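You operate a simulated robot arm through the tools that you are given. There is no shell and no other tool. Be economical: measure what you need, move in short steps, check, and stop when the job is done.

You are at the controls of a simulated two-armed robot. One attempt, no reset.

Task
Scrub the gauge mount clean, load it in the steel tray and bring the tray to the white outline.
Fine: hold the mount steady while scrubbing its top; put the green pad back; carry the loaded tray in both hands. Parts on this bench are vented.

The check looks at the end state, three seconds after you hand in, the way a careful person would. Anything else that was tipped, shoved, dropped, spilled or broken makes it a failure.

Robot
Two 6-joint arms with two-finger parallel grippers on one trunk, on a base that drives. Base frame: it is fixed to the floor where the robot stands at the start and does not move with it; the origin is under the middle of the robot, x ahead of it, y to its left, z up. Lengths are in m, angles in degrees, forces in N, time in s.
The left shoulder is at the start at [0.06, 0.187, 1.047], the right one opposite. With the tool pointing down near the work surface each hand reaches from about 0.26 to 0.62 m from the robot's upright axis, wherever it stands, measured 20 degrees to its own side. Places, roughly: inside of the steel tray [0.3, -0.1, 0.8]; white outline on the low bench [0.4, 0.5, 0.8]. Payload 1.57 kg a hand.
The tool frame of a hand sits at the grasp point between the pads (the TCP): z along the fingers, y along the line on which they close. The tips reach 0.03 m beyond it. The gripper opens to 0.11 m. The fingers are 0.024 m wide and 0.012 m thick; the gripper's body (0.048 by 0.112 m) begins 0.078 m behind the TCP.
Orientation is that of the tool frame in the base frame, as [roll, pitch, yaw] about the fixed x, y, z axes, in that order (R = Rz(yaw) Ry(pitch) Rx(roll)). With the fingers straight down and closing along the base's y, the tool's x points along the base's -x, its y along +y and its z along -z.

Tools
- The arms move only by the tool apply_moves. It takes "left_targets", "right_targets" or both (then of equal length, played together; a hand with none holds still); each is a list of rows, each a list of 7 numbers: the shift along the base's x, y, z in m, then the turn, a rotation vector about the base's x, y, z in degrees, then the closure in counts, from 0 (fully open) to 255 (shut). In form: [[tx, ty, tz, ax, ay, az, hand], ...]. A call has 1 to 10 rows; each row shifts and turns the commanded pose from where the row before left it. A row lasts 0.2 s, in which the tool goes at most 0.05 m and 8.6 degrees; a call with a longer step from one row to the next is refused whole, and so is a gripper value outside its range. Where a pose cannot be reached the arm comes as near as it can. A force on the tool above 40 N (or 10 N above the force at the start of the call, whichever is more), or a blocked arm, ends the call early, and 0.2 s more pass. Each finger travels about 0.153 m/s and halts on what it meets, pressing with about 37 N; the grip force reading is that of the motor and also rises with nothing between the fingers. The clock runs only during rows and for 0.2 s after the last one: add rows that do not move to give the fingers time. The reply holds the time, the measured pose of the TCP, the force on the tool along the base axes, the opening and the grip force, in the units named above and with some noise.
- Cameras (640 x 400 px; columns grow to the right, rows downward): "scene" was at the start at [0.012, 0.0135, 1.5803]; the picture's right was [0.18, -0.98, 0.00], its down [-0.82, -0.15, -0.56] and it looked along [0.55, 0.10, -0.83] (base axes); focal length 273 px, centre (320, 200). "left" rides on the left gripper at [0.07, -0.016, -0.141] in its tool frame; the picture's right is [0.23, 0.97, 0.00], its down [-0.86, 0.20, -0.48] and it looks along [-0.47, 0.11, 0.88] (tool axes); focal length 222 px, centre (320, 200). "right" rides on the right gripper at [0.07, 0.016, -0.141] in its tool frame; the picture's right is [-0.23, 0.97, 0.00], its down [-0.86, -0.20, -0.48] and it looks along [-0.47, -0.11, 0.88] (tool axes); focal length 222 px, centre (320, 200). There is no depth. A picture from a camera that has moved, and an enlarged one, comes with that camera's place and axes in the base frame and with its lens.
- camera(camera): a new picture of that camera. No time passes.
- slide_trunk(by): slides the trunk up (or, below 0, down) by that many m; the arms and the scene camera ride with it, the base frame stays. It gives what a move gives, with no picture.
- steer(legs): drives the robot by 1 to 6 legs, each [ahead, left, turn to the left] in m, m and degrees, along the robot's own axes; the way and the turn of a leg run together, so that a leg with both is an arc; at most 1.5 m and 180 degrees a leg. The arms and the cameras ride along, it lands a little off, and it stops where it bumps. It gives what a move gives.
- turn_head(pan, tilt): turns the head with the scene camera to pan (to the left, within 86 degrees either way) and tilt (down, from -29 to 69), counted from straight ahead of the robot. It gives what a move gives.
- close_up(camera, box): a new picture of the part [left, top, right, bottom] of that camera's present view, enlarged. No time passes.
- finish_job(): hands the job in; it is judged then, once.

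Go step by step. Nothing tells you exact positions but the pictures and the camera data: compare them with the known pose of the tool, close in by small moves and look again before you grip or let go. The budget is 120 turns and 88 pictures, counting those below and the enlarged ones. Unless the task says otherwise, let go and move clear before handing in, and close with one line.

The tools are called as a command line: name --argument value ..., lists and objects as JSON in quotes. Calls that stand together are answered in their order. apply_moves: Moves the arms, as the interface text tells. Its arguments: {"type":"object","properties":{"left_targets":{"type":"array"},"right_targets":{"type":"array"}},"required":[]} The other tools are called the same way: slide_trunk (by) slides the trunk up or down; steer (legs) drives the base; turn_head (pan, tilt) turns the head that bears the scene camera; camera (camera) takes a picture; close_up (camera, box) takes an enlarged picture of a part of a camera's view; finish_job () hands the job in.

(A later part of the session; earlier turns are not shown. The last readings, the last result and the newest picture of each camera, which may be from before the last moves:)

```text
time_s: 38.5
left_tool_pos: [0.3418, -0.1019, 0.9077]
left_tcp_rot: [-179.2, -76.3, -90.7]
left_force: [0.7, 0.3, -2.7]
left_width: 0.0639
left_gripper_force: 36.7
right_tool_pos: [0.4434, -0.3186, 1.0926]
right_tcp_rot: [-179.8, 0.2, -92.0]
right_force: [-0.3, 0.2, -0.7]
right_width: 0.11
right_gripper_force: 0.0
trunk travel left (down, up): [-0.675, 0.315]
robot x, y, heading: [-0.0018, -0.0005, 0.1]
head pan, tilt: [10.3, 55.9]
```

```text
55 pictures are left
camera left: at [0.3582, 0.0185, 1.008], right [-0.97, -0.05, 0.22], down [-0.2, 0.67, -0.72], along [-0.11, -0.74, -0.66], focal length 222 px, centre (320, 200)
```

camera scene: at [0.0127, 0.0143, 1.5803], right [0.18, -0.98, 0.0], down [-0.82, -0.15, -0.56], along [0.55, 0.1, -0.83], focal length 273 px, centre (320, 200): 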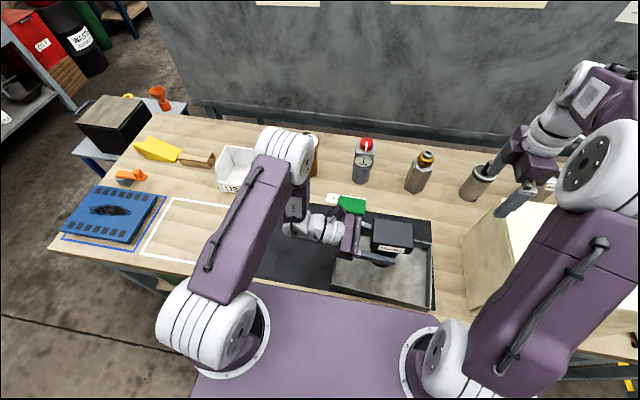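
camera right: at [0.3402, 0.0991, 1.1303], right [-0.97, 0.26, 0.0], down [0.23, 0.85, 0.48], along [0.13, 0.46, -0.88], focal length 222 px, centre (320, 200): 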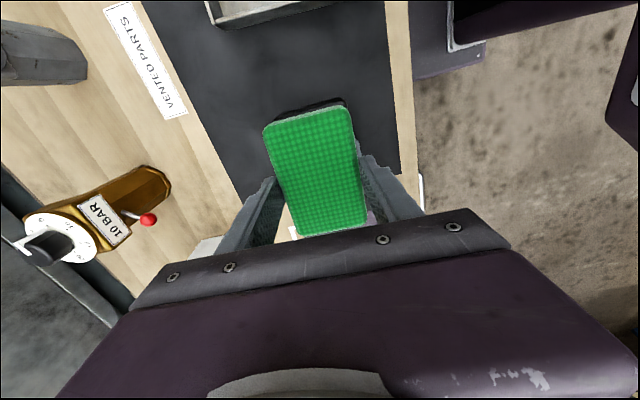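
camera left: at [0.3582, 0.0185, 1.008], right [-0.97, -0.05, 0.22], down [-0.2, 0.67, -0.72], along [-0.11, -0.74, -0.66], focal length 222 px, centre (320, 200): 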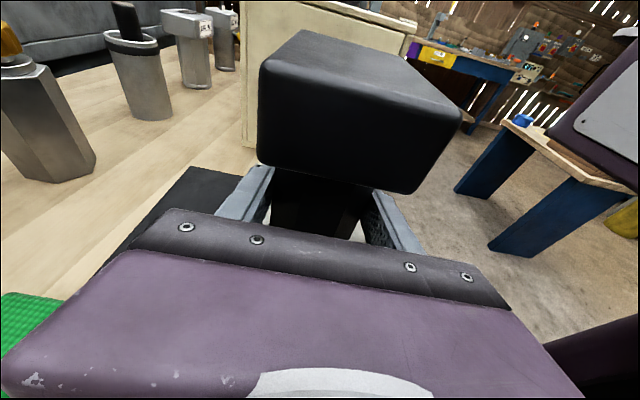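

The mount is over the tray. Lowering it, slowly at the end.

apply_moves --left_targets '[[0, 0, -0.025, 0, 0, 0, 255], [0, 0, -0.02, 0, 0, 0, 255], [0, 0, -0.01, 0, 0, 0, 255], [0, 0, -0.005, 0, 0, 0, 255], [0, 0, -0.004, 0, 0, 0, 255], [0, 0, 0, 0, 0, 0, 255]]'

close_up --camera "scene" --box '[300, 190, 460, 310]'

```text
time_s: 39.9
left_tool_pos: [0.3424, -0.1001, 0.8412]
left_tcp_rot: [-179.2, -76.4, -90.7]
left_force: [-0.8, -1.2, -3.8]
left_width: 0.0642
left_gripper_force: 37.6
right_tool_pos: [0.4433, -0.3201, 1.0924]
right_tcp_rot: [-179.8, 0.3, -92.0]
right_force: [0.0, -0.3, 0.1]
right_width: 0.1099
right_gripper_force: 0.0
trunk travel left (down, up): [-0.675, 0.315]
robot x, y, heading: [0.001, 0.001, -0.1]
head pan, tilt: [10.3, 55.9]
```

```text
3.33 times, centred on (380, 250) of scene
camera zoom: at [0.0125, 0.0132, 1.5803], right [0.18, -0.98, 0.0], down [-0.82, -0.15, -0.56], along [0.55, 0.1, -0.83], focal length 910 px, centre (120, 33)
```

zoom: 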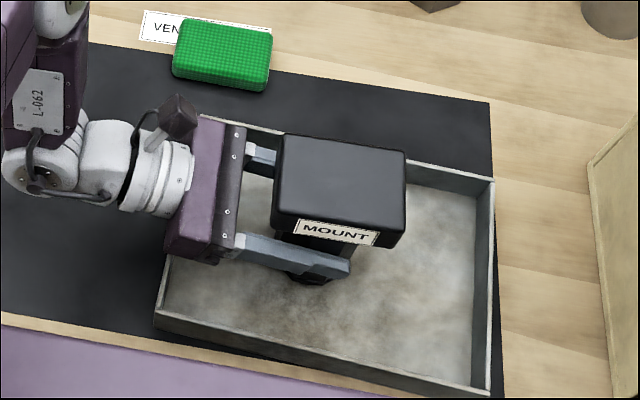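

Still a few mm above the tray floor. Small steps down until contact.

apply_moves --left_targets '[[0, 0, -0.002, 0, 0, 0, 255], [0, 0, -0.002, 0, 0, 0, 255], [0, 0, -0.002, 0, 0, 0, 255], [0, 0, 0, 0, 0, 0, 255]]'

```text
time_s: 40.9
left_tool_pos: [0.3407, -0.1009, 0.8364]
left_tcp_rot: [-178.6, -76.5, -91.2]
left_force: [3.1, 2.9, 13.6]
left_width: 0.0639
left_gripper_force: 36.8
right_tool_pos: [0.4423, -0.319, 1.0936]
right_tcp_rot: [-179.8, 0.1, -92.0]
right_force: [0.7, 0.9, 0.4]
right_width: 0.1103
right_gripper_force: 0.1
trunk travel left (down, up): [-0.675, 0.315]
robot x, y, heading: [-0.0006, 0.0012, 0.0]
head pan, tilt: [10.3, 55.9]
```

Contact with the floor. Back up a millimetre, release, and check.

apply_moves --left_targets '[[0, 0, 0.0005, 0, 0, 0, 255], [0, 0, 0, 0, 0, 0, 90], [0, 0, 0, 0, 0, 0, 60], [0, 0, 0, 0, 0, 0, 20], [0, 0, 0, 0, 0, 0, 0], [0, 0, 0, 0, 0, 0, 0]]'

close_up --camera "scene" --box '[300, 190, 460, 310]'

camera --camera "left"

```text
time_s: 42.3
left_tool_pos: [0.3414, -0.1007, 0.8352]
left_tcp_rot: [-179.0, -76.3, -90.8]
left_force: [0.0, 0.4, 0.1]
left_width: 0.11
left_gripper_force: 0.1
right_tool_pos: [0.4431, -0.3196, 1.0922]
right_tcp_rot: [-179.7, 0.3, -92.0]
right_force: [0.1, 0.3, -0.1]
right_width: 0.11
right_gripper_force: 0.1
trunk travel left (down, up): [-0.675, 0.315]
robot x, y, heading: [0.0011, -0.0002, 0.1]
head pan, tilt: [10.3, 55.9]
```

```text
3.33 times, centred on (380, 250) of scene
camera zoom: at [0.0122, 0.0133, 1.5803], right [0.18, -0.98, 0.0], down [-0.82, -0.15, -0.56], along [0.55, 0.1, -0.83], focal length 910 px, centre (120, 33)
```

zoom: 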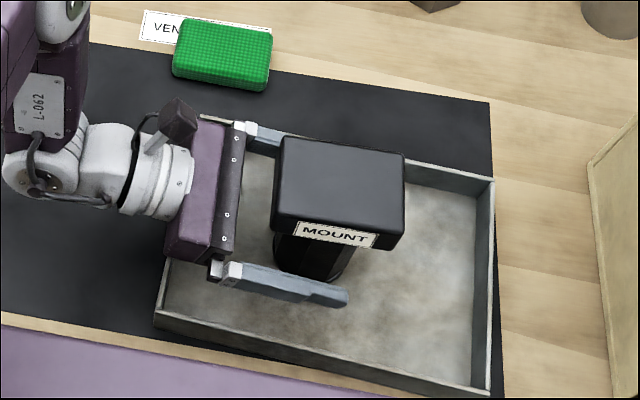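

```text
52 pictures are left
camera left: at [0.3573, 0.0197, 0.9368], right [-0.97, -0.05, 0.22], down [-0.2, 0.67, -0.72], along [-0.11, -0.74, -0.66], focal length 222 px, centre (320, 200)
```

left: 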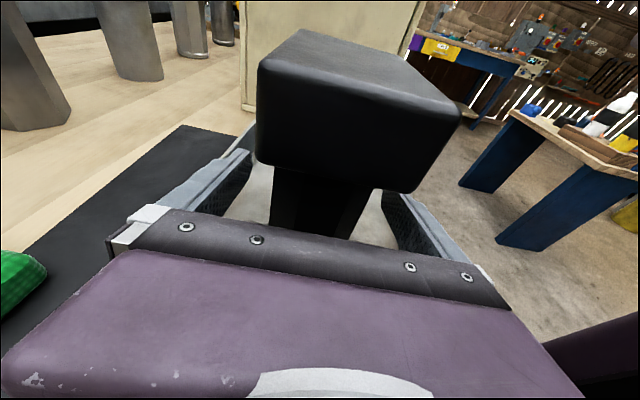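

The mount stands upright in the tray. Retracting the left hand to the left and up.

apply_moves --left_targets '[[0, 0.015, 0.003, 0, 0, 0, 0], [0, 0.03, 0.005, 0, 0, 0, 0], [0, 0.035, 0.005, 0, 0, 0, 0], [0, 0.035, 0.01, 0, 0, 0, 0], [0, 0.035, 0.03, 0, 0, 0, 0], [0, 0.03, 0.04, 0, 0, 0, 0], [0, 0.03, 0.04, 0, 0, 0, 0], [0, 0.01, 0.04, 0, 0, 0, 0], [0, 0, 0.04, 0, 0, 0, 0]]'

camera --camera "scene"

```text
time_s: 44.3
left_tool_pos: [0.3361, 0.1171, 1.0455]
left_tcp_rot: [-179.0, -76.2, -90.9]
left_force: [-0.4, -0.4, -0.4]
left_width: 0.1104
left_gripper_force: 0.0
right_tool_pos: [0.4426, -0.3196, 1.0929]
right_tcp_rot: [-179.6, 0.3, -92.0]
right_force: [-0.3, 0.3, -0.4]
right_width: 0.11
right_gripper_force: 0.1
trunk travel left (down, up): [-0.675, 0.315]
robot x, y, heading: [0.0024, -0.0013, -0.0]
head pan, tilt: [10.3, 55.9]
```

```text
51 pictures are left
camera scene: at [0.0109, 0.0124, 1.5803], right [0.18, -0.98, 0.0], down [-0.81, -0.15, -0.56], along [0.55, 0.1, -0.83], focal length 273 px, centre (320, 200)
```

scene: 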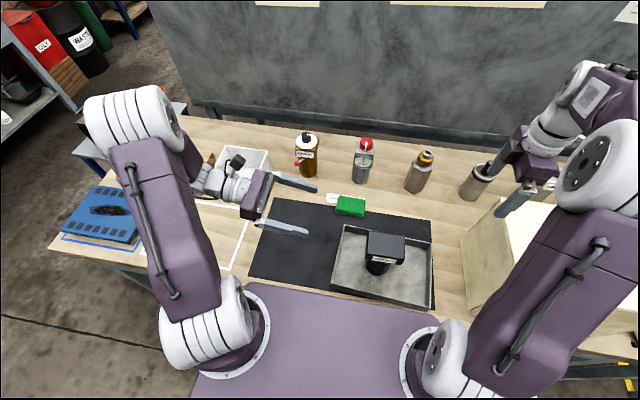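

Now both hands go back to pointing straight down and closing along y, ready to grip the tray's end walls.

apply_moves --left_targets '[[0, 0, 0.01, 8.5, 0, 0, 0], [0, 0, 0.01, 8.5, 0, 0, 0], [0, 0, 0.01, 8.5, 0, 0, 0], [0, 0, 0.01, 8.5, 0, 0, 0], [0, 0, 0, 8.5, 0, 0, 0], [0, 0, 0, 8.5, 0, 0, 0], [0, 0, 0, 8.5, 0, 0, 0], [0, 0, 0, 8.5, 0, 0, 0], [0, 0, 0, 8.4, 0, 0, 0], [0, 0, 0, 0, 0, -8.5, 0]]' --right_targets '[[0, 0, 0, 0, 0, -8.5, 0], [0, 0, 0, 0, 0, -8.5, 0], [0, 0, 0, 0, 0, -8.5, 0], [0, 0, 0, 0, 0, -8.5, 0], [0, 0, 0, 0, 0, -8.5, 0], [0, 0, 0, 0, 0, -8.5, 0], [0, 0, 0, 0, 0, -8.5, 0], [0, 0, 0, 0, 0, -8.5, 0], [0, 0, 0, 0, 0, -8.5, 0], [0, 0, 0, 0, 0, -8.5, 0]]'

apply_moves --left_targets '[[0, 0, 0, 0, 0, -8.5, 0], [0, 0, 0, 0, 0, -8.5, 0], [0, 0, 0, 0, 0, -8.5, 0], [0, 0, 0, 0, 0, -8.5, 0], [0, 0, 0, 0, 0, -8.5, 0], [0, 0, 0, 0, 0, -8.5, 0], [0, 0, 0, 0, 0, -8.5, 0], [0, 0, 0, 0, 0, -8.5, 0], [0, 0, 0, 0, 0, -8.5, 0], [0, 0, 0, 0, 0, -5, 0]]'

camera --camera "left"

camera --camera "right"

camera --camera "scene"

```text
time_s: 46.5
left_tool_pos: [0.3409, 0.1184, 1.0884]
left_tcp_rot: [-179.9, 0.2, -98.7]
left_force: [-0.2, 1.4, 0.1]
left_width: 0.1099
left_gripper_force: 0.1
right_tool_pos: [0.4391, -0.3202, 1.0981]
right_tcp_rot: [-179.8, 0.3, -177.1]
right_force: [-0.4, 0.5, -0.5]
right_width: 0.1102
right_gripper_force: 0.0
trunk travel left (down, up): [-0.675, 0.315]
robot x, y, heading: [-0.0022, 0.0021, 0.1]
head pan, tilt: [10.3, 55.9]
```

```text
time_s: 48.7
left_tool_pos: [0.3401, 0.1186, 1.0882]
left_tcp_rot: [-180.0, 0.0, 179.7]
left_force: [0.3, -0.3, 0.0]
left_width: 0.1101
left_gripper_force: 0.0
right_tool_pos: [0.4386, -0.3201, 1.0983]
right_tcp_rot: [-179.8, 0.3, -177.0]
right_force: [-0.4, 0.6, -0.2]
right_width: 0.1102
right_gripper_force: 0.1
trunk travel left (down, up): [-0.675, 0.315]
robot x, y, heading: [0.0028, 0.0009, 0.2]
head pan, tilt: [10.3, 55.9]
```

```text
50 pictures are left
camera left: at [0.2713, 0.104, 1.2305], right [-0.22, 0.98, 0.0], down [0.86, 0.2, 0.48], along [0.47, 0.1, -0.88], focal length 222 px, centre (320, 200)
```

left: 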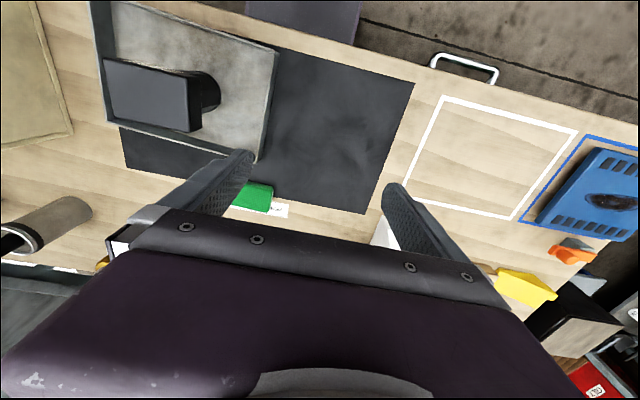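

```text
49 pictures are left
camera right: at [0.3673, -0.3076, 1.2399], right [0.18, 0.98, 0.0], down [0.86, -0.15, 0.48], along [0.48, -0.09, -0.88], focal length 222 px, centre (320, 200)
```

right: 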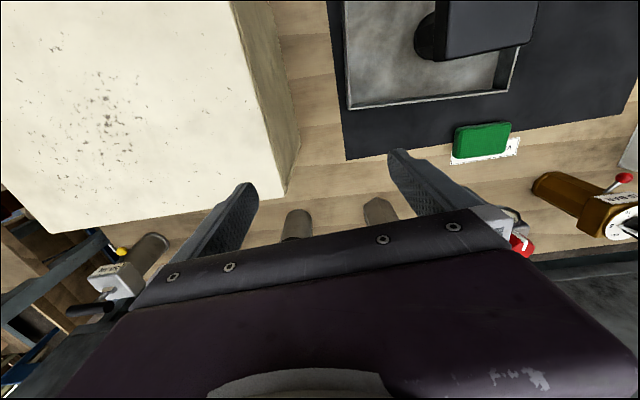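

```text
48 pictures are left
camera scene: at [0.0121, 0.0134, 1.5803], right [0.18, -0.98, 0.0], down [-0.82, -0.15, -0.56], along [0.55, 0.1, -0.83], focal length 273 px, centre (320, 200)
```

scene: 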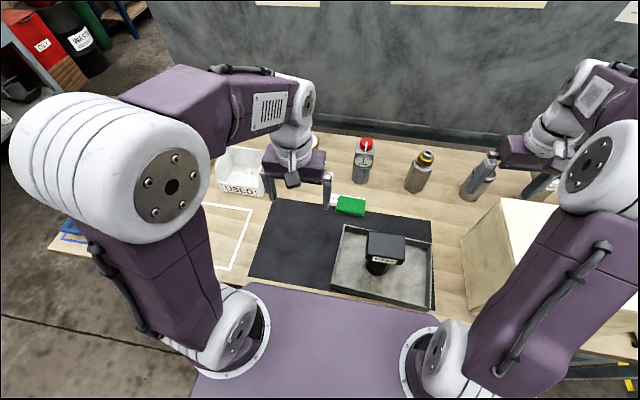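

The tray's end walls lie at about y 0.024 and y −0.265 (at x≈0.345), and the tray is turned about −3°. I'll bring both partly closed hands above those walls.

apply_moves --left_targets '[[0, -0.02, 0, 0, 0, -3, 120], [0.005, -0.04, 0, 0, 0, 0, 120], [0, -0.035, -0.03, 0, 0, 0, 120], [0, 0, -0.04, 0, 0, 0, 120], [0, 0, -0.04, 0, 0, 0, 120], [0, 0, -0.04, 0, 0, 0, 120], [0, 0, -0.03, 0, 0, 0, 120], [0, 0, 0, 0, 0, 0, 120]]' --right_targets '[[-0.03, 0.015, 0, 0, 0, -6, 120], [-0.03, 0.02, 0, 0, 0, 0, 120], [-0.03, 0.02, -0.03, 0, 0, 0, 120], [-0.004, 0, -0.04, 0, 0, 0, 120], [0, 0, -0.04, 0, 0, 0, 120], [0, 0, -0.04, 0, 0, 0, 120], [0, 0, -0.04, 0, 0, 0, 120], [0, 0, 0, 0, 0, 0, 120]]'

camera --camera "left"

camera --camera "right"

camera --camera "scene"

```text
time_s: 50.5
left_tool_pos: [0.3491, 0.0262, 0.9117]
left_tcp_rot: [-179.9, 0.1, 176.8]
left_force: [-0.2, -0.3, 0.0]
left_width: 0.0583
left_gripper_force: 0.1
right_tool_pos: [0.3421, -0.2675, 0.9092]
right_tcp_rot: [-179.9, 0.3, 177.1]
right_force: [-0.7, 0.2, 0.3]
right_width: 0.0582
right_gripper_force: 0.1
trunk travel left (down, up): [-0.675, 0.315]
robot x, y, heading: [-0.0012, 0.0009, -0.2]
head pan, tilt: [10.3, 55.9]
```

```text
47 pictures are left
camera left: at [0.2774, 0.0134, 1.0525], right [-0.17, 0.98, 0.0], down [0.86, 0.15, 0.48], along [0.47, 0.08, -0.88], focal length 222 px, centre (320, 200)
```

left: 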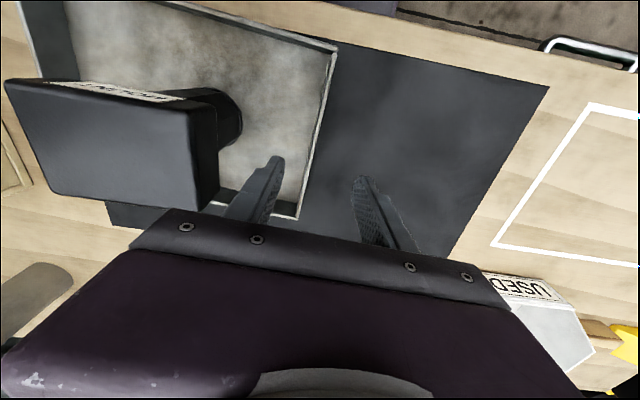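

```text
46 pictures are left
camera right: at [0.2717, -0.2474, 1.0499], right [0.28, 0.96, 0.0], down [0.84, -0.24, 0.48], along [0.46, -0.14, -0.88], focal length 222 px, centre (320, 200)
```

right: 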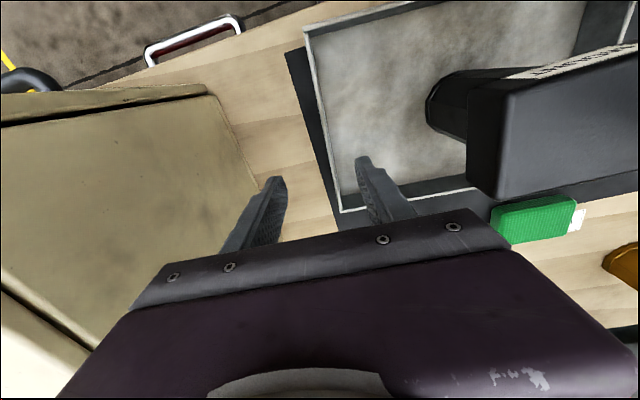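

```text
45 pictures are left
camera scene: at [0.0109, 0.0137, 1.5803], right [0.18, -0.98, 0.0], down [-0.81, -0.15, -0.56], along [0.55, 0.1, -0.83], focal length 273 px, centre (320, 200)
```

scene: 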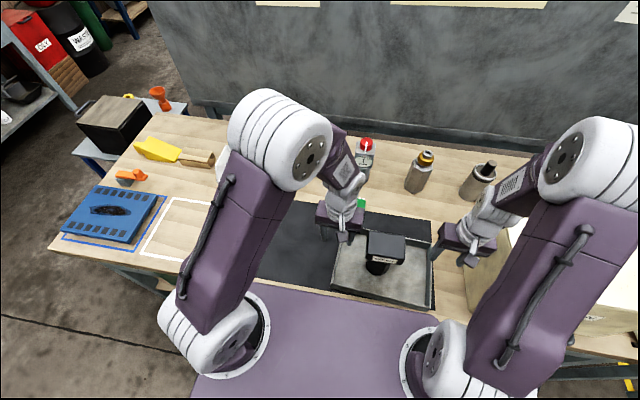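

Refined: the left wall is at y≈0.017 and the right wall at y≈−0.260. Adjusting and lowering to just above the rims for a last check.

apply_moves --left_targets '[[0, -0.009, -0.03, 0, 0, 0, 120], [0, 0, -0.035, 0, 0, 0, 120], [0, 0, 0, 0, 0, 0, 120]]' --right_targets '[[-0.012, 0.008, -0.03, 0, 0, 0, 120], [0, 0, -0.033, 0, 0, 0, 120], [0, 0, 0, 0, 0, 0, 120]]'

camera --camera "left"

camera --camera "right"

close_up --camera "scene" --box '[300, 190, 480, 320]'

```text
time_s: 51.3
left_tool_pos: [0.3465, 0.0158, 0.8458]
left_tcp_rot: [-179.9, 0.3, 176.8]
left_force: [0.7, -0.1, 0.6]
left_width: 0.0581
left_gripper_force: 0.0
right_tool_pos: [0.3342, -0.2577, 0.8429]
right_tcp_rot: [-179.9, 0.2, 177.0]
right_force: [0.8, 0.4, -0.5]
right_width: 0.0582
right_gripper_force: 0.0
trunk travel left (down, up): [-0.675, 0.315]
robot x, y, heading: [0.0031, -0.0013, 0.3]
head pan, tilt: [10.3, 55.9]
```

```text
44 pictures are left
camera left: at [0.2754, 0.0045, 0.988], right [-0.17, 0.98, 0.0], down [0.86, 0.15, 0.48], along [0.47, 0.08, -0.88], focal length 222 px, centre (320, 200)
```

left: 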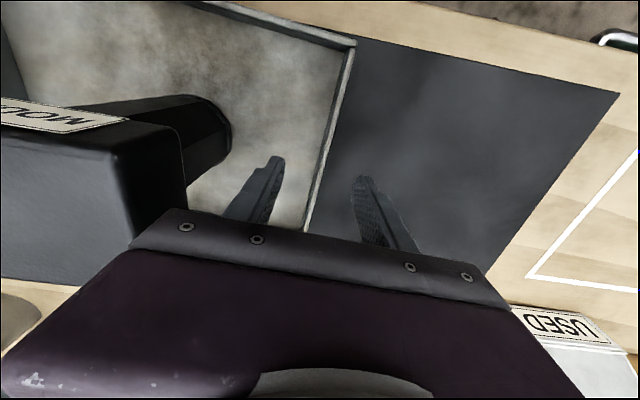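

```text
43 pictures are left
camera right: at [0.264, -0.2374, 0.9861], right [0.28, 0.96, 0.0], down [0.84, -0.24, 0.48], along [0.46, -0.14, -0.87], focal length 222 px, centre (320, 200)
```

right: 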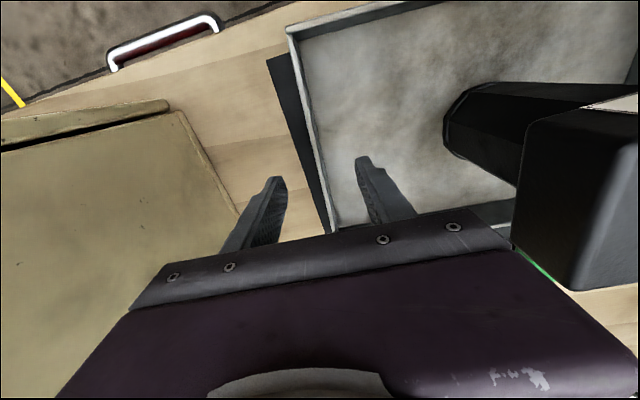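

```text
3.08 times, centred on (390, 255) of scene
camera zoom: at [0.0107, 0.0139, 1.5803], right [0.18, -0.98, 0.0], down [-0.81, -0.15, -0.56], along [0.55, 0.1, -0.83], focal length 840 px, centre (105, 31)
```

zoom: 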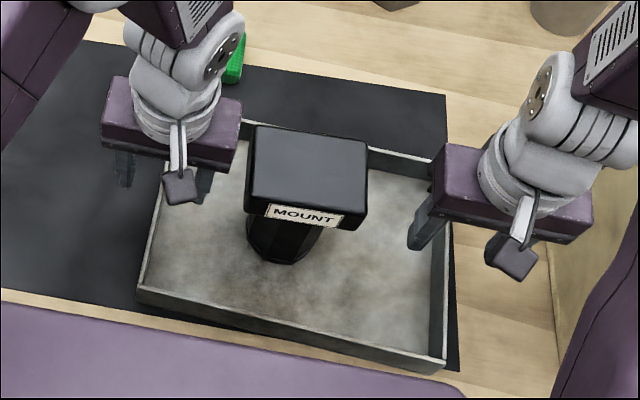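

Both hands straddle the walls centrally. Lowering onto them and closing together.

apply_moves --left_targets '[[0, 0, -0.02, 0, 0, 0, 120], [0, 0, -0.017, 0, 0, 0, 120], [0, 0, 0, 0, 0, 0, 180], [0, 0, 0, 0, 0, 0, 220], [0, 0, 0, 0, 0, 0, 240], [0, 0, 0, 0, 0, 0, 255], [0, 0, 0, 0, 0, 0, 255]]' --right_targets '[[0, 0, -0.02, 0, 0, 0, 120], [0, 0, -0.015, 0, 0, 0, 120], [0, 0, 0, 0, 0, 0, 180], [0, 0, 0, 0, 0, 0, 220], [0, 0, 0, 0, 0, 0, 240], [0, 0, 0, 0, 0, 0, 255], [0, 0, 0, 0, 0, 0, 255]]'

camera --camera "left"

camera --camera "right"

```text
time_s: 52.9
left_tool_pos: [0.346, 0.0161, 0.8084]
left_tcp_rot: [-179.7, 0.5, 176.6]
left_force: [-4.0, -5.0, -1.2]
left_width: 0.0048
left_gripper_force: 25.3
right_tool_pos: [0.3357, -0.2592, 0.8106]
right_tcp_rot: [-179.8, 0.2, 176.8]
right_force: [3.1, 5.5, 2.0]
right_width: 0.0048
right_gripper_force: 25.3
trunk travel left (down, up): [-0.675, 0.315]
robot x, y, heading: [-0.0006, -0.0003, -0.1]
head pan, tilt: [10.3, 55.9]
stopped in row 7 (right hand): the force on the tool passed its limit (the readings are from after the stop); the commanded pose is now the measured one
```

```text
41 pictures are left
camera left: at [0.2745, 0.0037, 0.9493], right [-0.17, 0.99, -0.01], down [0.86, 0.15, 0.48], along [0.48, 0.08, -0.88], focal length 222 px, centre (320, 200)
```

left: 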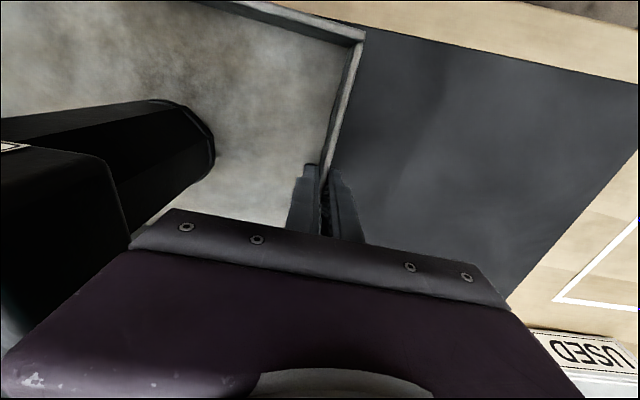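

```text
40 pictures are left
camera right: at [0.2667, -0.2392, 0.9528], right [0.28, 0.96, 0.0], down [0.84, -0.24, 0.48], along [0.46, -0.14, -0.88], focal length 222 px, centre (320, 200)
```

right: 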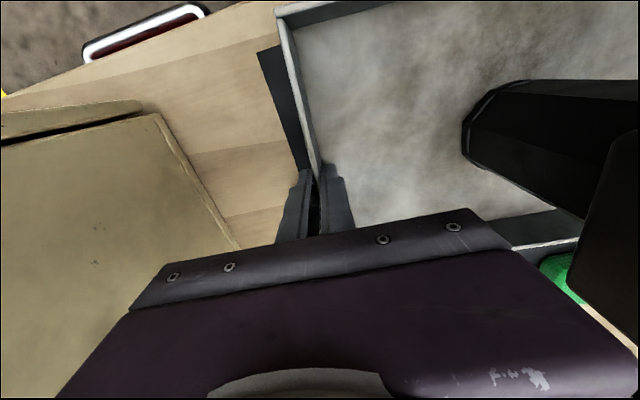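

Both walls are gripped. Firming up and lifting together a little to check.

apply_moves --left_targets '[[0, 0, 0, 0, 0, 0, 255], [0, 0, 0.008, 0, 0, 0, 255], [0, 0, 0.012, 0, 0, 0, 255], [0, 0, 0, 0, 0, 0, 255]]' --right_targets '[[0, 0, 0, 0, 0, 0, 255], [0, 0, 0.008, 0, 0, 0, 255], [0, 0, 0.012, 0, 0, 0, 255], [0, 0, 0, 0, 0, 0, 255]]'

close_up --camera "scene" --box '[300, 190, 480, 320]'

```text
time_s: 53.9
left_tool_pos: [0.3473, 0.0154, 0.8293]
left_tcp_rot: [-179.7, 0.5, 176.5]
left_force: [-6.1, -25.0, -5.7]
left_width: 0.005
left_gripper_force: 25.5
right_tool_pos: [0.3358, -0.2598, 0.8316]
right_tcp_rot: [-179.8, 0.1, 177.1]
right_force: [5.4, 25.8, -2.3]
right_width: 0.005
right_gripper_force: 25.2
trunk travel left (down, up): [-0.675, 0.315]
robot x, y, heading: [0.0036, 0.0023, 0.1]
head pan, tilt: [10.3, 55.9]
```

```text
3.08 times, centred on (390, 255) of scene
camera zoom: at [0.0138, 0.0127, 1.5802], right [0.18, -0.98, 0.0], down [-0.82, -0.15, -0.56], along [0.55, 0.1, -0.83], focal length 840 px, centre (105, 31)
```

zoom: 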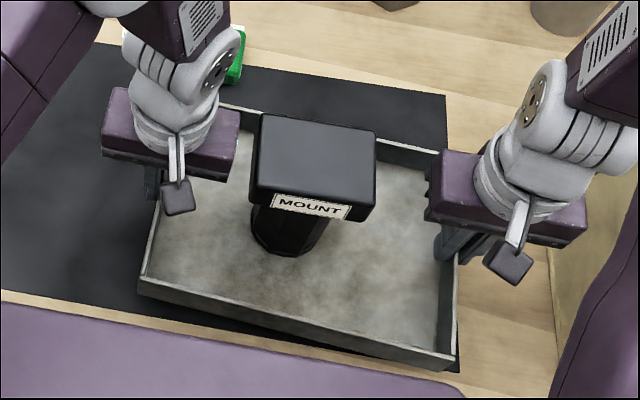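

It lifts well, but there's 25 N of stretch between the hands, so I'll relax them toward each other a little.

apply_moves --left_targets '[[0, -0.001, 0, 0, 0, 0, 255], [0, 0, 0, 0, 0, 0, 255]]' --right_targets '[[0, 0.001, 0, 0, 0, 0, 255], [0, 0, 0, 0, 0, 0, 255]]'

```text
time_s: 54.5
left_tool_pos: [0.347, 0.0159, 0.8276]
left_tcp_rot: [-179.8, 0.2, 176.7]
left_force: [-4.8, 1.8, -4.0]
left_width: 0.005
left_gripper_force: 25.4
right_tool_pos: [0.337, -0.2594, 0.8307]
right_tcp_rot: [-179.8, 0.3, 177.0]
right_force: [4.2, -1.7, -3.9]
right_width: 0.005
right_gripper_force: 25.6
trunk travel left (down, up): [-0.675, 0.315]
robot x, y, heading: [-0.0021, 0.0019, 0.1]
head pan, tilt: [10.3, 55.9]
```

The tension is gone. Lifting further and squaring the tray by about +3.3°, turning it with both hands about its centre.

apply_moves --left_targets '[[0, 0, 0.015, 0, 0, 0, 255], [0, 0, 0.015, 0, 0, 0, 255], [0, 0, 0.015, 0, 0, 0, 255], [-0.002, 0, 0, 0, 0, 0.83, 255], [-0.002, 0, 0, 0, 0, 0.83, 255], [-0.002, 0, 0, 0, 0, 0.83, 255], [-0.002, 0, 0, 0, 0, 0.83, 255], [0, 0, 0, 0, 0, 0, 255]]' --right_targets '[[0, 0, 0.015, 0, 0, 0, 255], [0, 0, 0.015, 0, 0, 0, 255], [0, 0, 0.015, 0, 0, 0, 255], [0.002, 0, 0, 0, 0, 0.83, 255], [0.002, 0, 0, 0, 0, 0.83, 255], [0.002, 0, 0, 0, 0, 0.83, 255], [0.002, 0, 0, 0, 0, 0.83, 255], [0, 0, 0, 0, 0, 0, 255]]'

camera --camera "scene"

```text
time_s: 56.0
left_tool_pos: [0.3379, 0.0159, 0.8716]
left_tcp_rot: [-180.0, 0.0, 179.5]
left_force: [-3.8, 1.6, -3.1]
left_width: 0.0047
left_gripper_force: 25.1
right_tool_pos: [0.3437, -0.2593, 0.8762]
right_tcp_rot: [-179.8, 0.1, 179.8]
right_force: [4.2, -1.7, -6.6]
right_width: 0.0048
right_gripper_force: 24.9
trunk travel left (down, up): [-0.675, 0.315]
robot x, y, heading: [0.0002, -0.0004, 0.1]
head pan, tilt: [10.3, 55.9]
stopped in row 7 (right hand): the force on the tool passed its limit (the readings are from after the stop); the commanded pose is now the measured one
```

```text
38 pictures are left
camera scene: at [0.0131, 0.013, 1.5803], right [0.18, -0.98, 0.0], down [-0.82, -0.15, -0.56], along [0.55, 0.1, -0.83], focal length 273 px, centre (320, 200)
```

scene: 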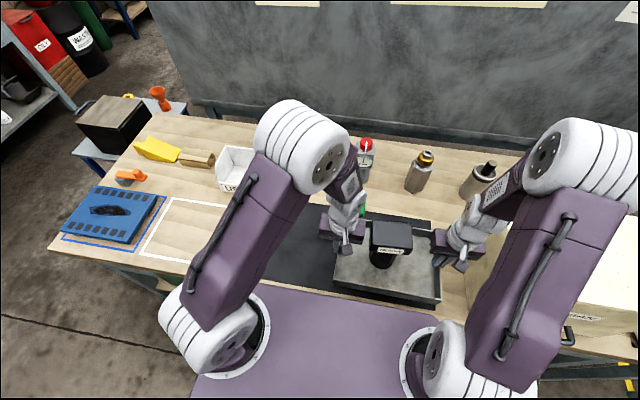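

The tray is level, lifted and squared. Driving the base to the left, first half-way.

steer --legs '[[0, 0.3, 0]]'

camera --camera "scene"

```text
time_s: 58.0
left_tool_pos: [0.3387, 0.309, 0.8722]
left_tcp_rot: [-180.0, 0.1, 179.5]
left_force: [-3.9, 3.8, -2.7]
left_width: 0.005
left_gripper_force: 25.0
right_tool_pos: [0.3427, 0.0342, 0.8756]
right_tcp_rot: [-179.9, 0.3, 179.8]
right_force: [3.6, -3.3, -6.4]
right_width: 0.0049
right_gripper_force: 25.6
trunk travel left (down, up): [-0.675, 0.315]
robot x, y, heading: [-0.0021, 0.2967, -0.1]
head pan, tilt: [10.3, 55.9]
```

```text
37 pictures are left
camera scene: at [0.013, 0.3065, 1.5803], right [0.18, -0.98, 0.0], down [-0.82, -0.15, -0.56], along [0.55, 0.1, -0.83], focal length 273 px, centre (320, 200)
```

scene: 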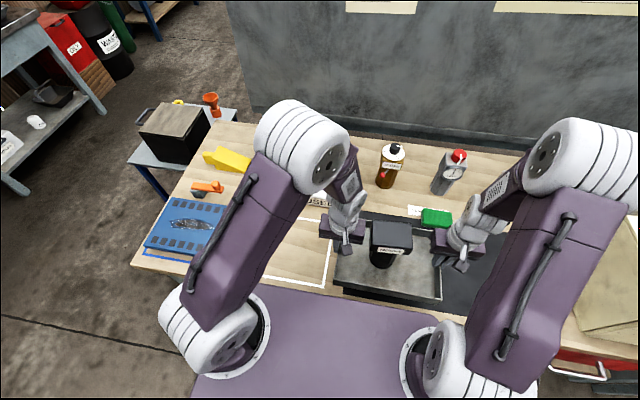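

All fine. Second half of the drive.

steer --legs '[[0, 0.32, 0]]'

camera --camera "scene"

camera --camera "left"

camera --camera "right"

```text
time_s: 60.2
left_tool_pos: [0.3397, 0.6335, 0.8718]
left_tcp_rot: [-179.9, 0.2, 178.9]
left_force: [-3.7, -2.6, -2.7]
left_width: 0.0046
left_gripper_force: 25.1
right_tool_pos: [0.3432, 0.3573, 0.876]
right_tcp_rot: [-179.9, 0.4, 179.4]
right_force: [3.9, 2.7, -5.5]
right_width: 0.005
right_gripper_force: 25.4
trunk travel left (down, up): [-0.675, 0.315]
robot x, y, heading: [0.0051, 0.6227, -0.5]
head pan, tilt: [10.3, 55.9]
```

```text
36 pictures are left
camera scene: at [0.0145, 0.6332, 1.5803], right [0.17, -0.99, 0.0], down [-0.82, -0.14, -0.56], along [0.55, 0.1, -0.83], focal length 273 px, centre (320, 200)
```

scene: 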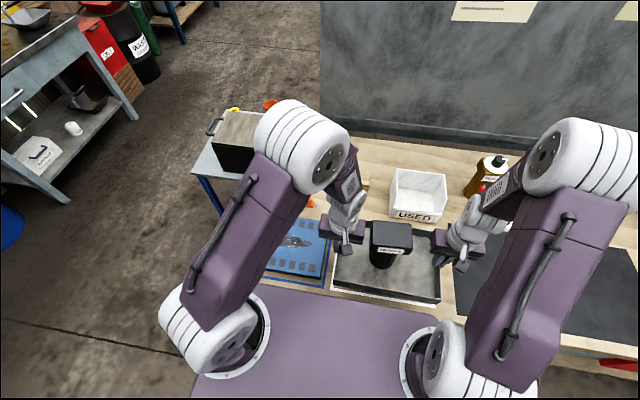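

```text
35 pictures are left
camera left: at [0.2697, 0.6183, 1.0131], right [-0.21, 0.98, 0.0], down [0.86, 0.19, 0.48], along [0.47, 0.1, -0.88], focal length 222 px, centre (320, 200)
```

left: 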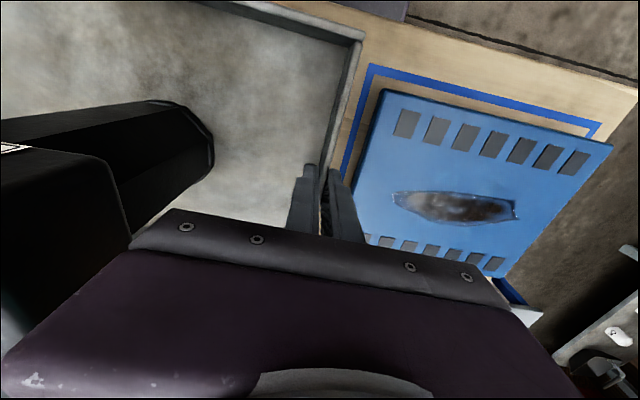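

```text
34 pictures are left
camera right: at [0.2723, 0.3761, 1.018], right [0.24, 0.97, 0.0], down [0.85, -0.21, 0.48], along [0.47, -0.12, -0.88], focal length 222 px, centre (320, 200)
```

right: 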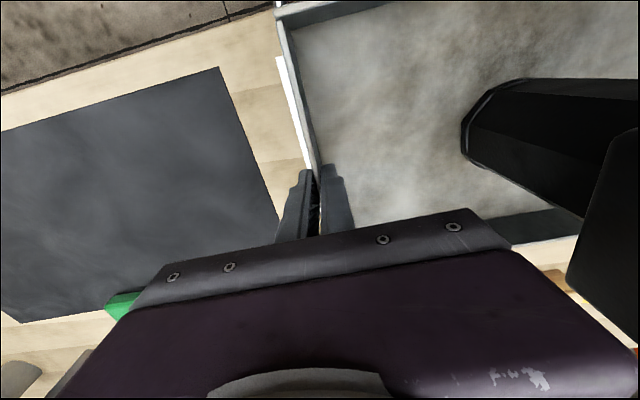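

The tray is above the outline. I need about +18 mm in x, −4 mm in y and +1.2° of turn; I'll apply these with both hands and then lower most of the way.

apply_moves --left_targets '[[0.005, -0.001, 0, 0, 0, 0.4, 255], [0.005, -0.001, 0, 0, 0, 0.4, 255], [0.005, -0.002, 0, 0, 0, 0.4, 255], [0, 0, -0.015, 0, 0, 0, 255], [0, 0, -0.015, 0, 0, 0, 255], [0, 0, -0.01, 0, 0, 0, 255], [0, 0, -0.005, 0, 0, 0, 255], [0, 0, 0, 0, 0, 0, 255]]' --right_targets '[[0.007, -0.001, 0, 0, 0, 0.4, 255], [0.007, -0.001, 0, 0, 0, 0.4, 255], [0.007, -0.002, 0, 0, 0, 0.4, 255], [0, 0, -0.015, 0, 0, 0, 255], [0, 0, -0.015, 0, 0, 0, 255], [0, 0, -0.01, 0, 0, 0, 255], [0, 0, -0.007, 0, 0, 0, 255], [0, 0, 0, 0, 0, 0, 255]]'

close_up --camera "scene" --box '[300, 190, 480, 320]'

camera --camera "left"

camera --camera "right"

```text
time_s: 62.0
left_tool_pos: [0.3551, 0.6315, 0.827]
left_tcp_rot: [180.0, 0.0, -179.8]
left_force: [-4.2, 8.6, -4.2]
left_width: 0.0049
left_gripper_force: 24.8
right_tool_pos: [0.3624, 0.3553, 0.8297]
right_tcp_rot: [-179.7, 0.5, -179.5]
right_force: [5.3, -6.8, -4.6]
right_width: 0.0051
right_gripper_force: 25.7
trunk travel left (down, up): [-0.675, 0.315]
robot x, y, heading: [0.003, 0.6231, -0.5]
head pan, tilt: [10.3, 55.9]
```

```text
3.08 times, centred on (390, 255) of scene
camera zoom: at [0.0143, 0.6337, 1.5803], right [0.17, -0.99, 0.0], down [-0.82, -0.14, -0.56], along [0.55, 0.1, -0.83], focal length 840 px, centre (105, 31)
```

zoom: 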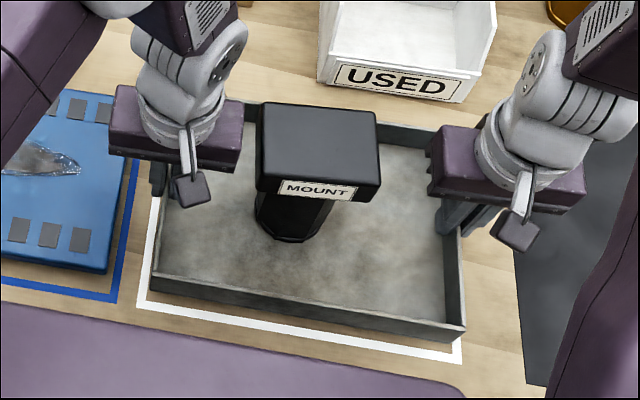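

```text
32 pictures are left
camera left: at [0.2861, 0.6133, 0.968], right [-0.23, 0.97, 0.0], down [0.85, 0.2, 0.48], along [0.47, 0.11, -0.88], focal length 222 px, centre (320, 200)
```

left: 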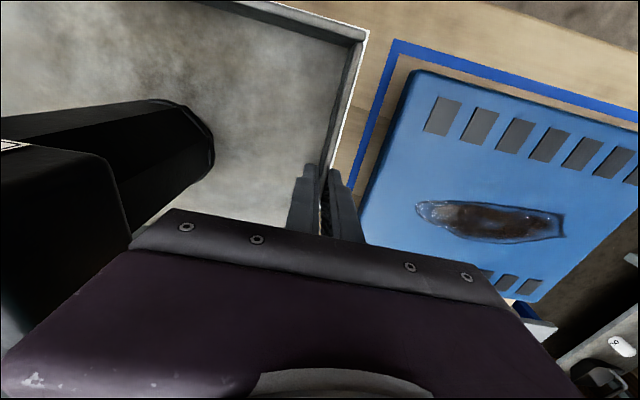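

```text
31 pictures are left
camera right: at [0.2917, 0.3715, 0.9717], right [0.22, 0.98, 0.0], down [0.85, -0.19, 0.48], along [0.47, -0.11, -0.87], focal length 222 px, centre (320, 200)
```

right: 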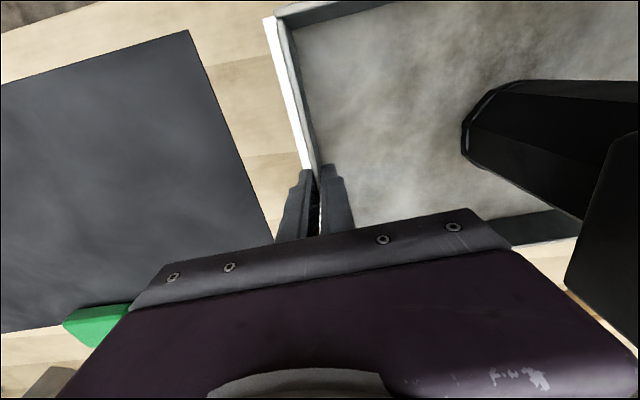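

It's well aligned: the tray's near edge is at x≈0.257 inside the line at 0.248, and it's centred in y. I'll nudge +3 mm in x and lower slowly to contact.

apply_moves --left_targets '[[0.003, 0, 0, 0, 0, 0, 255], [0, 0, -0.008, 0, 0, 0, 255], [0, 0, -0.006, 0, 0, 0, 255], [0, 0, -0.002, 0, 0, 0, 255], [0, 0, -0.001, 0, 0, 0, 255], [0, 0, 0, 0, 0, 0, 255]]' --right_targets '[[0.003, 0, 0, 0, 0, 0, 255], [0, 0, -0.008, 0, 0, 0, 255], [0, 0, -0.006, 0, 0, 0, 255], [0, 0, -0.002, 0, 0, 0, 255], [0, 0, -0.001, 0, 0, 0, 255], [0, 0, 0, 0, 0, 0, 255]]'

```text
time_s: 63.4
left_tool_pos: [0.3566, 0.6297, 0.8105]
left_tcp_rot: [-180.0, 0.0, -179.8]
left_force: [-3.6, 13.0, -6.5]
left_width: 0.0046
left_gripper_force: 25.1
right_tool_pos: [0.3665, 0.3556, 0.8129]
right_tcp_rot: [-179.8, 0.3, -179.4]
right_force: [4.0, -12.5, -2.7]
right_width: 0.0047
right_gripper_force: 25.4
trunk travel left (down, up): [-0.675, 0.315]
robot x, y, heading: [0.0019, 0.6206, -0.1]
head pan, tilt: [10.3, 55.9]
```

Still just above the surface. Relaxing the slight squeeze and continuing in 1 mm steps.

apply_moves --left_targets '[[0, 0.0004, -0.001, 0, 0, 0, 255], [0, 0, -0.001, 0, 0, 0, 255], [0, 0, -0.001, 0, 0, 0, 255], [0, 0, 0, 0, 0, 0, 255]]' --right_targets '[[0, -0.0004, -0.001, 0, 0, 0, 255], [0, 0, -0.001, 0, 0, 0, 255], [0, 0, -0.001, 0, 0, 0, 255], [0, 0, 0, 0, 0, 0, 255]]'

```text
time_s: 64.4
left_tool_pos: [0.3566, 0.6305, 0.8079]
left_tcp_rot: [-180.0, 0.2, -179.8]
left_force: [-6.1, 6.3, 15.0]
left_width: 0.0051
left_gripper_force: 25.1
right_tool_pos: [0.3658, 0.3543, 0.8114]
right_tcp_rot: [-179.7, 0.5, -179.4]
right_force: [9.3, -9.2, 12.1]
right_width: 0.0048
right_gripper_force: 25.1
trunk travel left (down, up): [-0.675, 0.315]
robot x, y, heading: [-0.001, 0.619, -0.4]
head pan, tilt: [10.3, 55.9]
```

The tray is resting on the bench under both hands. Inspecting before letting go.

close_up --camera "scene" --box '[300, 190, 480, 320]'

camera --camera "right"

camera --camera "left"

```text
3.08 times, centred on (390, 255) of scene
camera zoom: at [0.0112, 0.6343, 1.5807], right [0.17, -0.99, 0.0], down [-0.82, -0.14, -0.56], along [0.55, 0.1, -0.83], focal length 840 px, centre (105, 31)
```

zoom: 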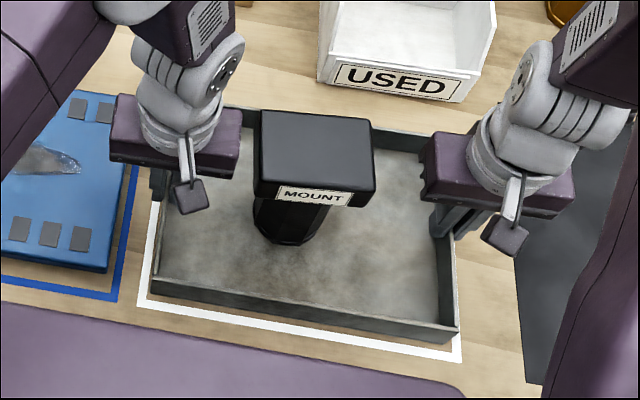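

```text
29 pictures are left
camera right: at [0.2944, 0.3713, 0.9527], right [0.22, 0.98, 0.0], down [0.85, -0.19, 0.49], along [0.47, -0.11, -0.87], focal length 222 px, centre (320, 200)
```

right: 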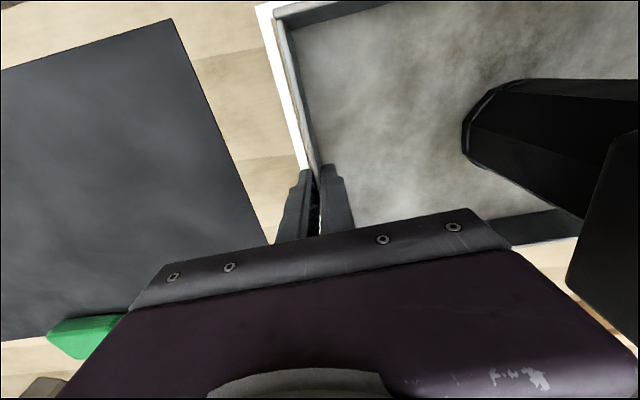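

```text
28 pictures are left
camera left: at [0.287, 0.6133, 0.9494], right [-0.23, 0.97, 0.0], down [0.85, 0.2, 0.48], along [0.47, 0.11, -0.88], focal length 222 px, centre (320, 200)
```

left: 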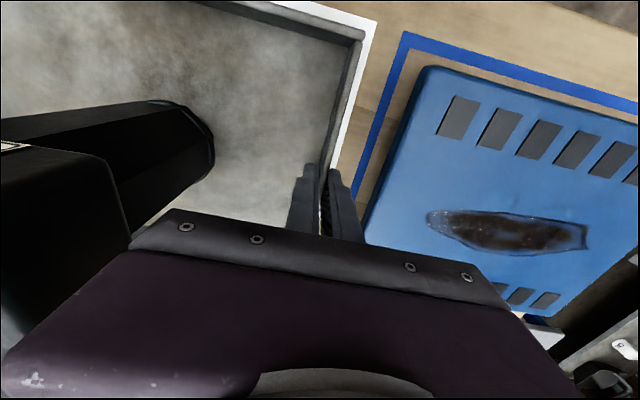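

The tray sits inside the outline. Releasing with a small opening (to stay clear of the blue part) and rising straight up.

apply_moves --left_targets '[[0, 0, 0.001, 0, 0, 0, 255], [0, 0, 0, 0, 0, 0, 230], [0, 0, 0, 0, 0, 0, 200], [0, 0, 0, 0, 0, 0, 180], [0, 0, 0, 0, 0, 0, 180]]' --right_targets '[[0, 0, 0.001, 0, 0, 0, 255], [0, 0, 0, 0, 0, 0, 230], [0, 0, 0, 0, 0, 0, 200], [0, 0, 0, 0, 0, 0, 180], [0, 0, 0, 0, 0, 0, 180]]'

apply_moves --left_targets '[[0, 0, 0.01, 0, 0, 0, 180], [0, 0, 0.02, 0, 0, 0, 180], [0, 0, 0.03, 0, 0, 0, 180], [0, 0, 0.04, 0, 0, 0, 180], [0, 0, 0.045, 0, 0, 0, 180], [0, 0, 0.045, 0, 0, 0, 180], [0, 0, 0, 0, 0, 0, 180]]' --right_targets '[[0, 0, 0.01, 0, 0, 0, 180], [0, 0, 0.02, 0, 0, 0, 180], [0, 0, 0.03, 0, 0, 0, 180], [0, 0, 0.04, 0, 0, 0, 180], [0, 0, 0.045, 0, 0, 0, 180], [0, 0, 0.045, 0, 0, 0, 180], [0, 0, 0, 0, 0, 0, 180]]'

close_up --camera "scene" --box '[300, 190, 480, 320]'

camera --camera "right"

camera --camera "left"

```text
time_s: 65.6
left_tool_pos: [0.3568, 0.6309, 0.8084]
left_tcp_rot: [-179.9, 0.2, -179.9]
left_force: [-0.7, 0.3, 0.5]
left_width: 0.0324
left_gripper_force: 0.0
right_tool_pos: [0.3664, 0.3556, 0.8106]
right_tcp_rot: [-179.8, 0.4, -179.5]
right_force: [-1.2, 0.1, -0.2]
right_width: 0.0323
right_gripper_force: 0.1
trunk travel left (down, up): [-0.675, 0.315]
robot x, y, heading: [0.0011, 0.6199, -0.5]
head pan, tilt: [10.3, 55.9]
```

```text
time_s: 67.2
left_tool_pos: [0.3565, 0.6319, 0.9956]
left_tcp_rot: [180.0, 0.0, -179.8]
left_force: [0.5, -0.2, -0.8]
left_width: 0.0323
left_gripper_force: 0.0
right_tool_pos: [0.3712, 0.3512, 1.0028]
right_tcp_rot: [-179.8, 0.1, -179.4]
right_force: [0.6, -0.9, 0.2]
right_width: 0.0324
right_gripper_force: 0.0
trunk travel left (down, up): [-0.675, 0.315]
robot x, y, heading: [0.0018, 0.6221, -0.3]
head pan, tilt: [10.3, 55.9]
```

```text
3.08 times, centred on (390, 255) of scene
camera zoom: at [0.015, 0.6334, 1.5803], right [0.17, -0.99, 0.0], down [-0.82, -0.14, -0.56], along [0.55, 0.1, -0.83], focal length 840 px, centre (105, 31)
```

zoom: 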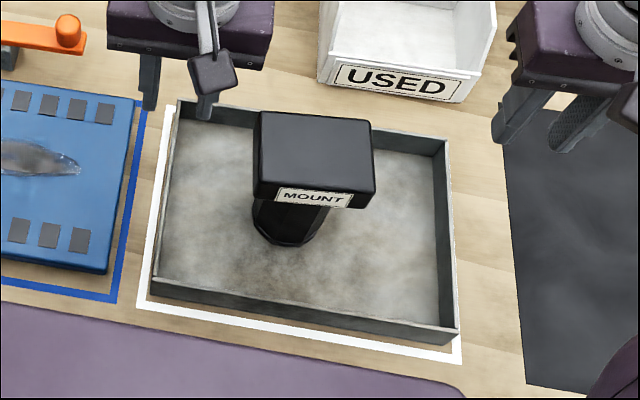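

```text
26 pictures are left
camera right: at [0.3003, 0.3683, 1.1454], right [0.22, 0.98, 0.0], down [0.86, -0.19, 0.48], along [0.47, -0.11, -0.88], focal length 222 px, centre (320, 200)
```

right: 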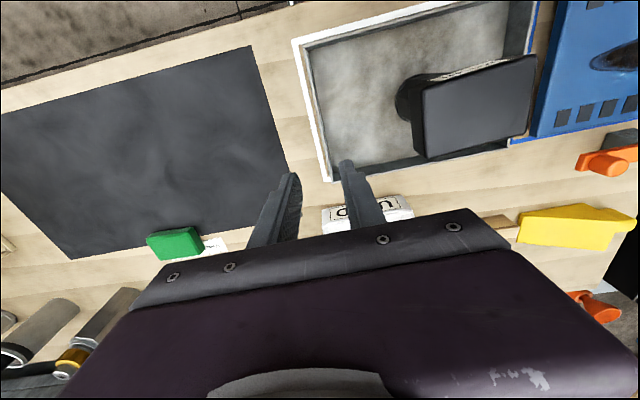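

```text
25 pictures are left
camera left: at [0.2874, 0.6151, 1.1373], right [-0.23, 0.97, 0.0], down [0.85, 0.2, 0.48], along [0.47, 0.11, -0.88], focal length 222 px, centre (320, 200)
```

left: 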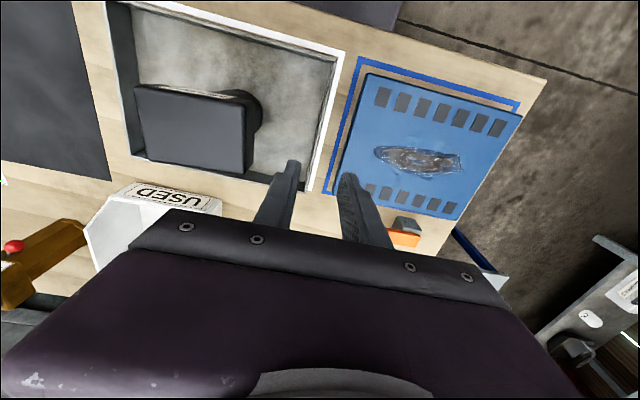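

Both hands are clear and the mount stands in the tray. Checking the far and side gaps closely.

close_up --camera "right" --box '[280, 0, 560, 200]'

close_up --camera "left" --box '[80, 0, 380, 210]'

```text
2.00 times, centred on (420, 100) of right
camera zoom: at [0.3003, 0.3683, 1.1454], right [0.22, 0.98, 0.0], down [0.86, -0.19, 0.48], along [0.47, -0.11, -0.88], focal length 444 px, centre (120, 400)
```

zoom: 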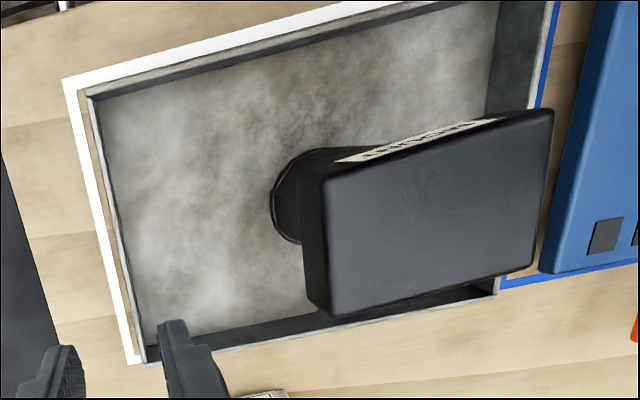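

```text
1.90 times, centred on (230, 105) of left
camera zoom: at [0.2874, 0.6151, 1.1373], right [-0.23, 0.97, 0.0], down [0.85, 0.2, 0.48], along [0.47, 0.11, -0.88], focal length 423 px, centre (491, 381)
```

zoom: 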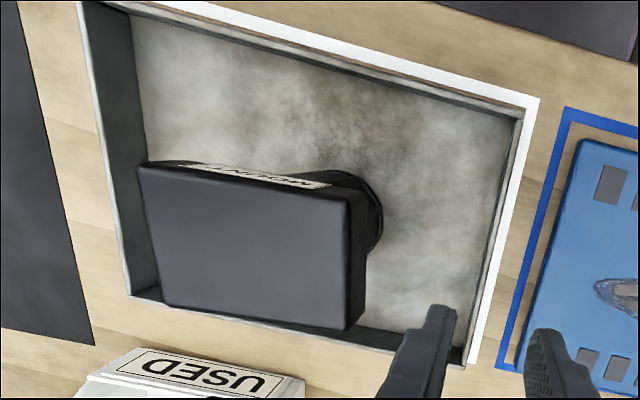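

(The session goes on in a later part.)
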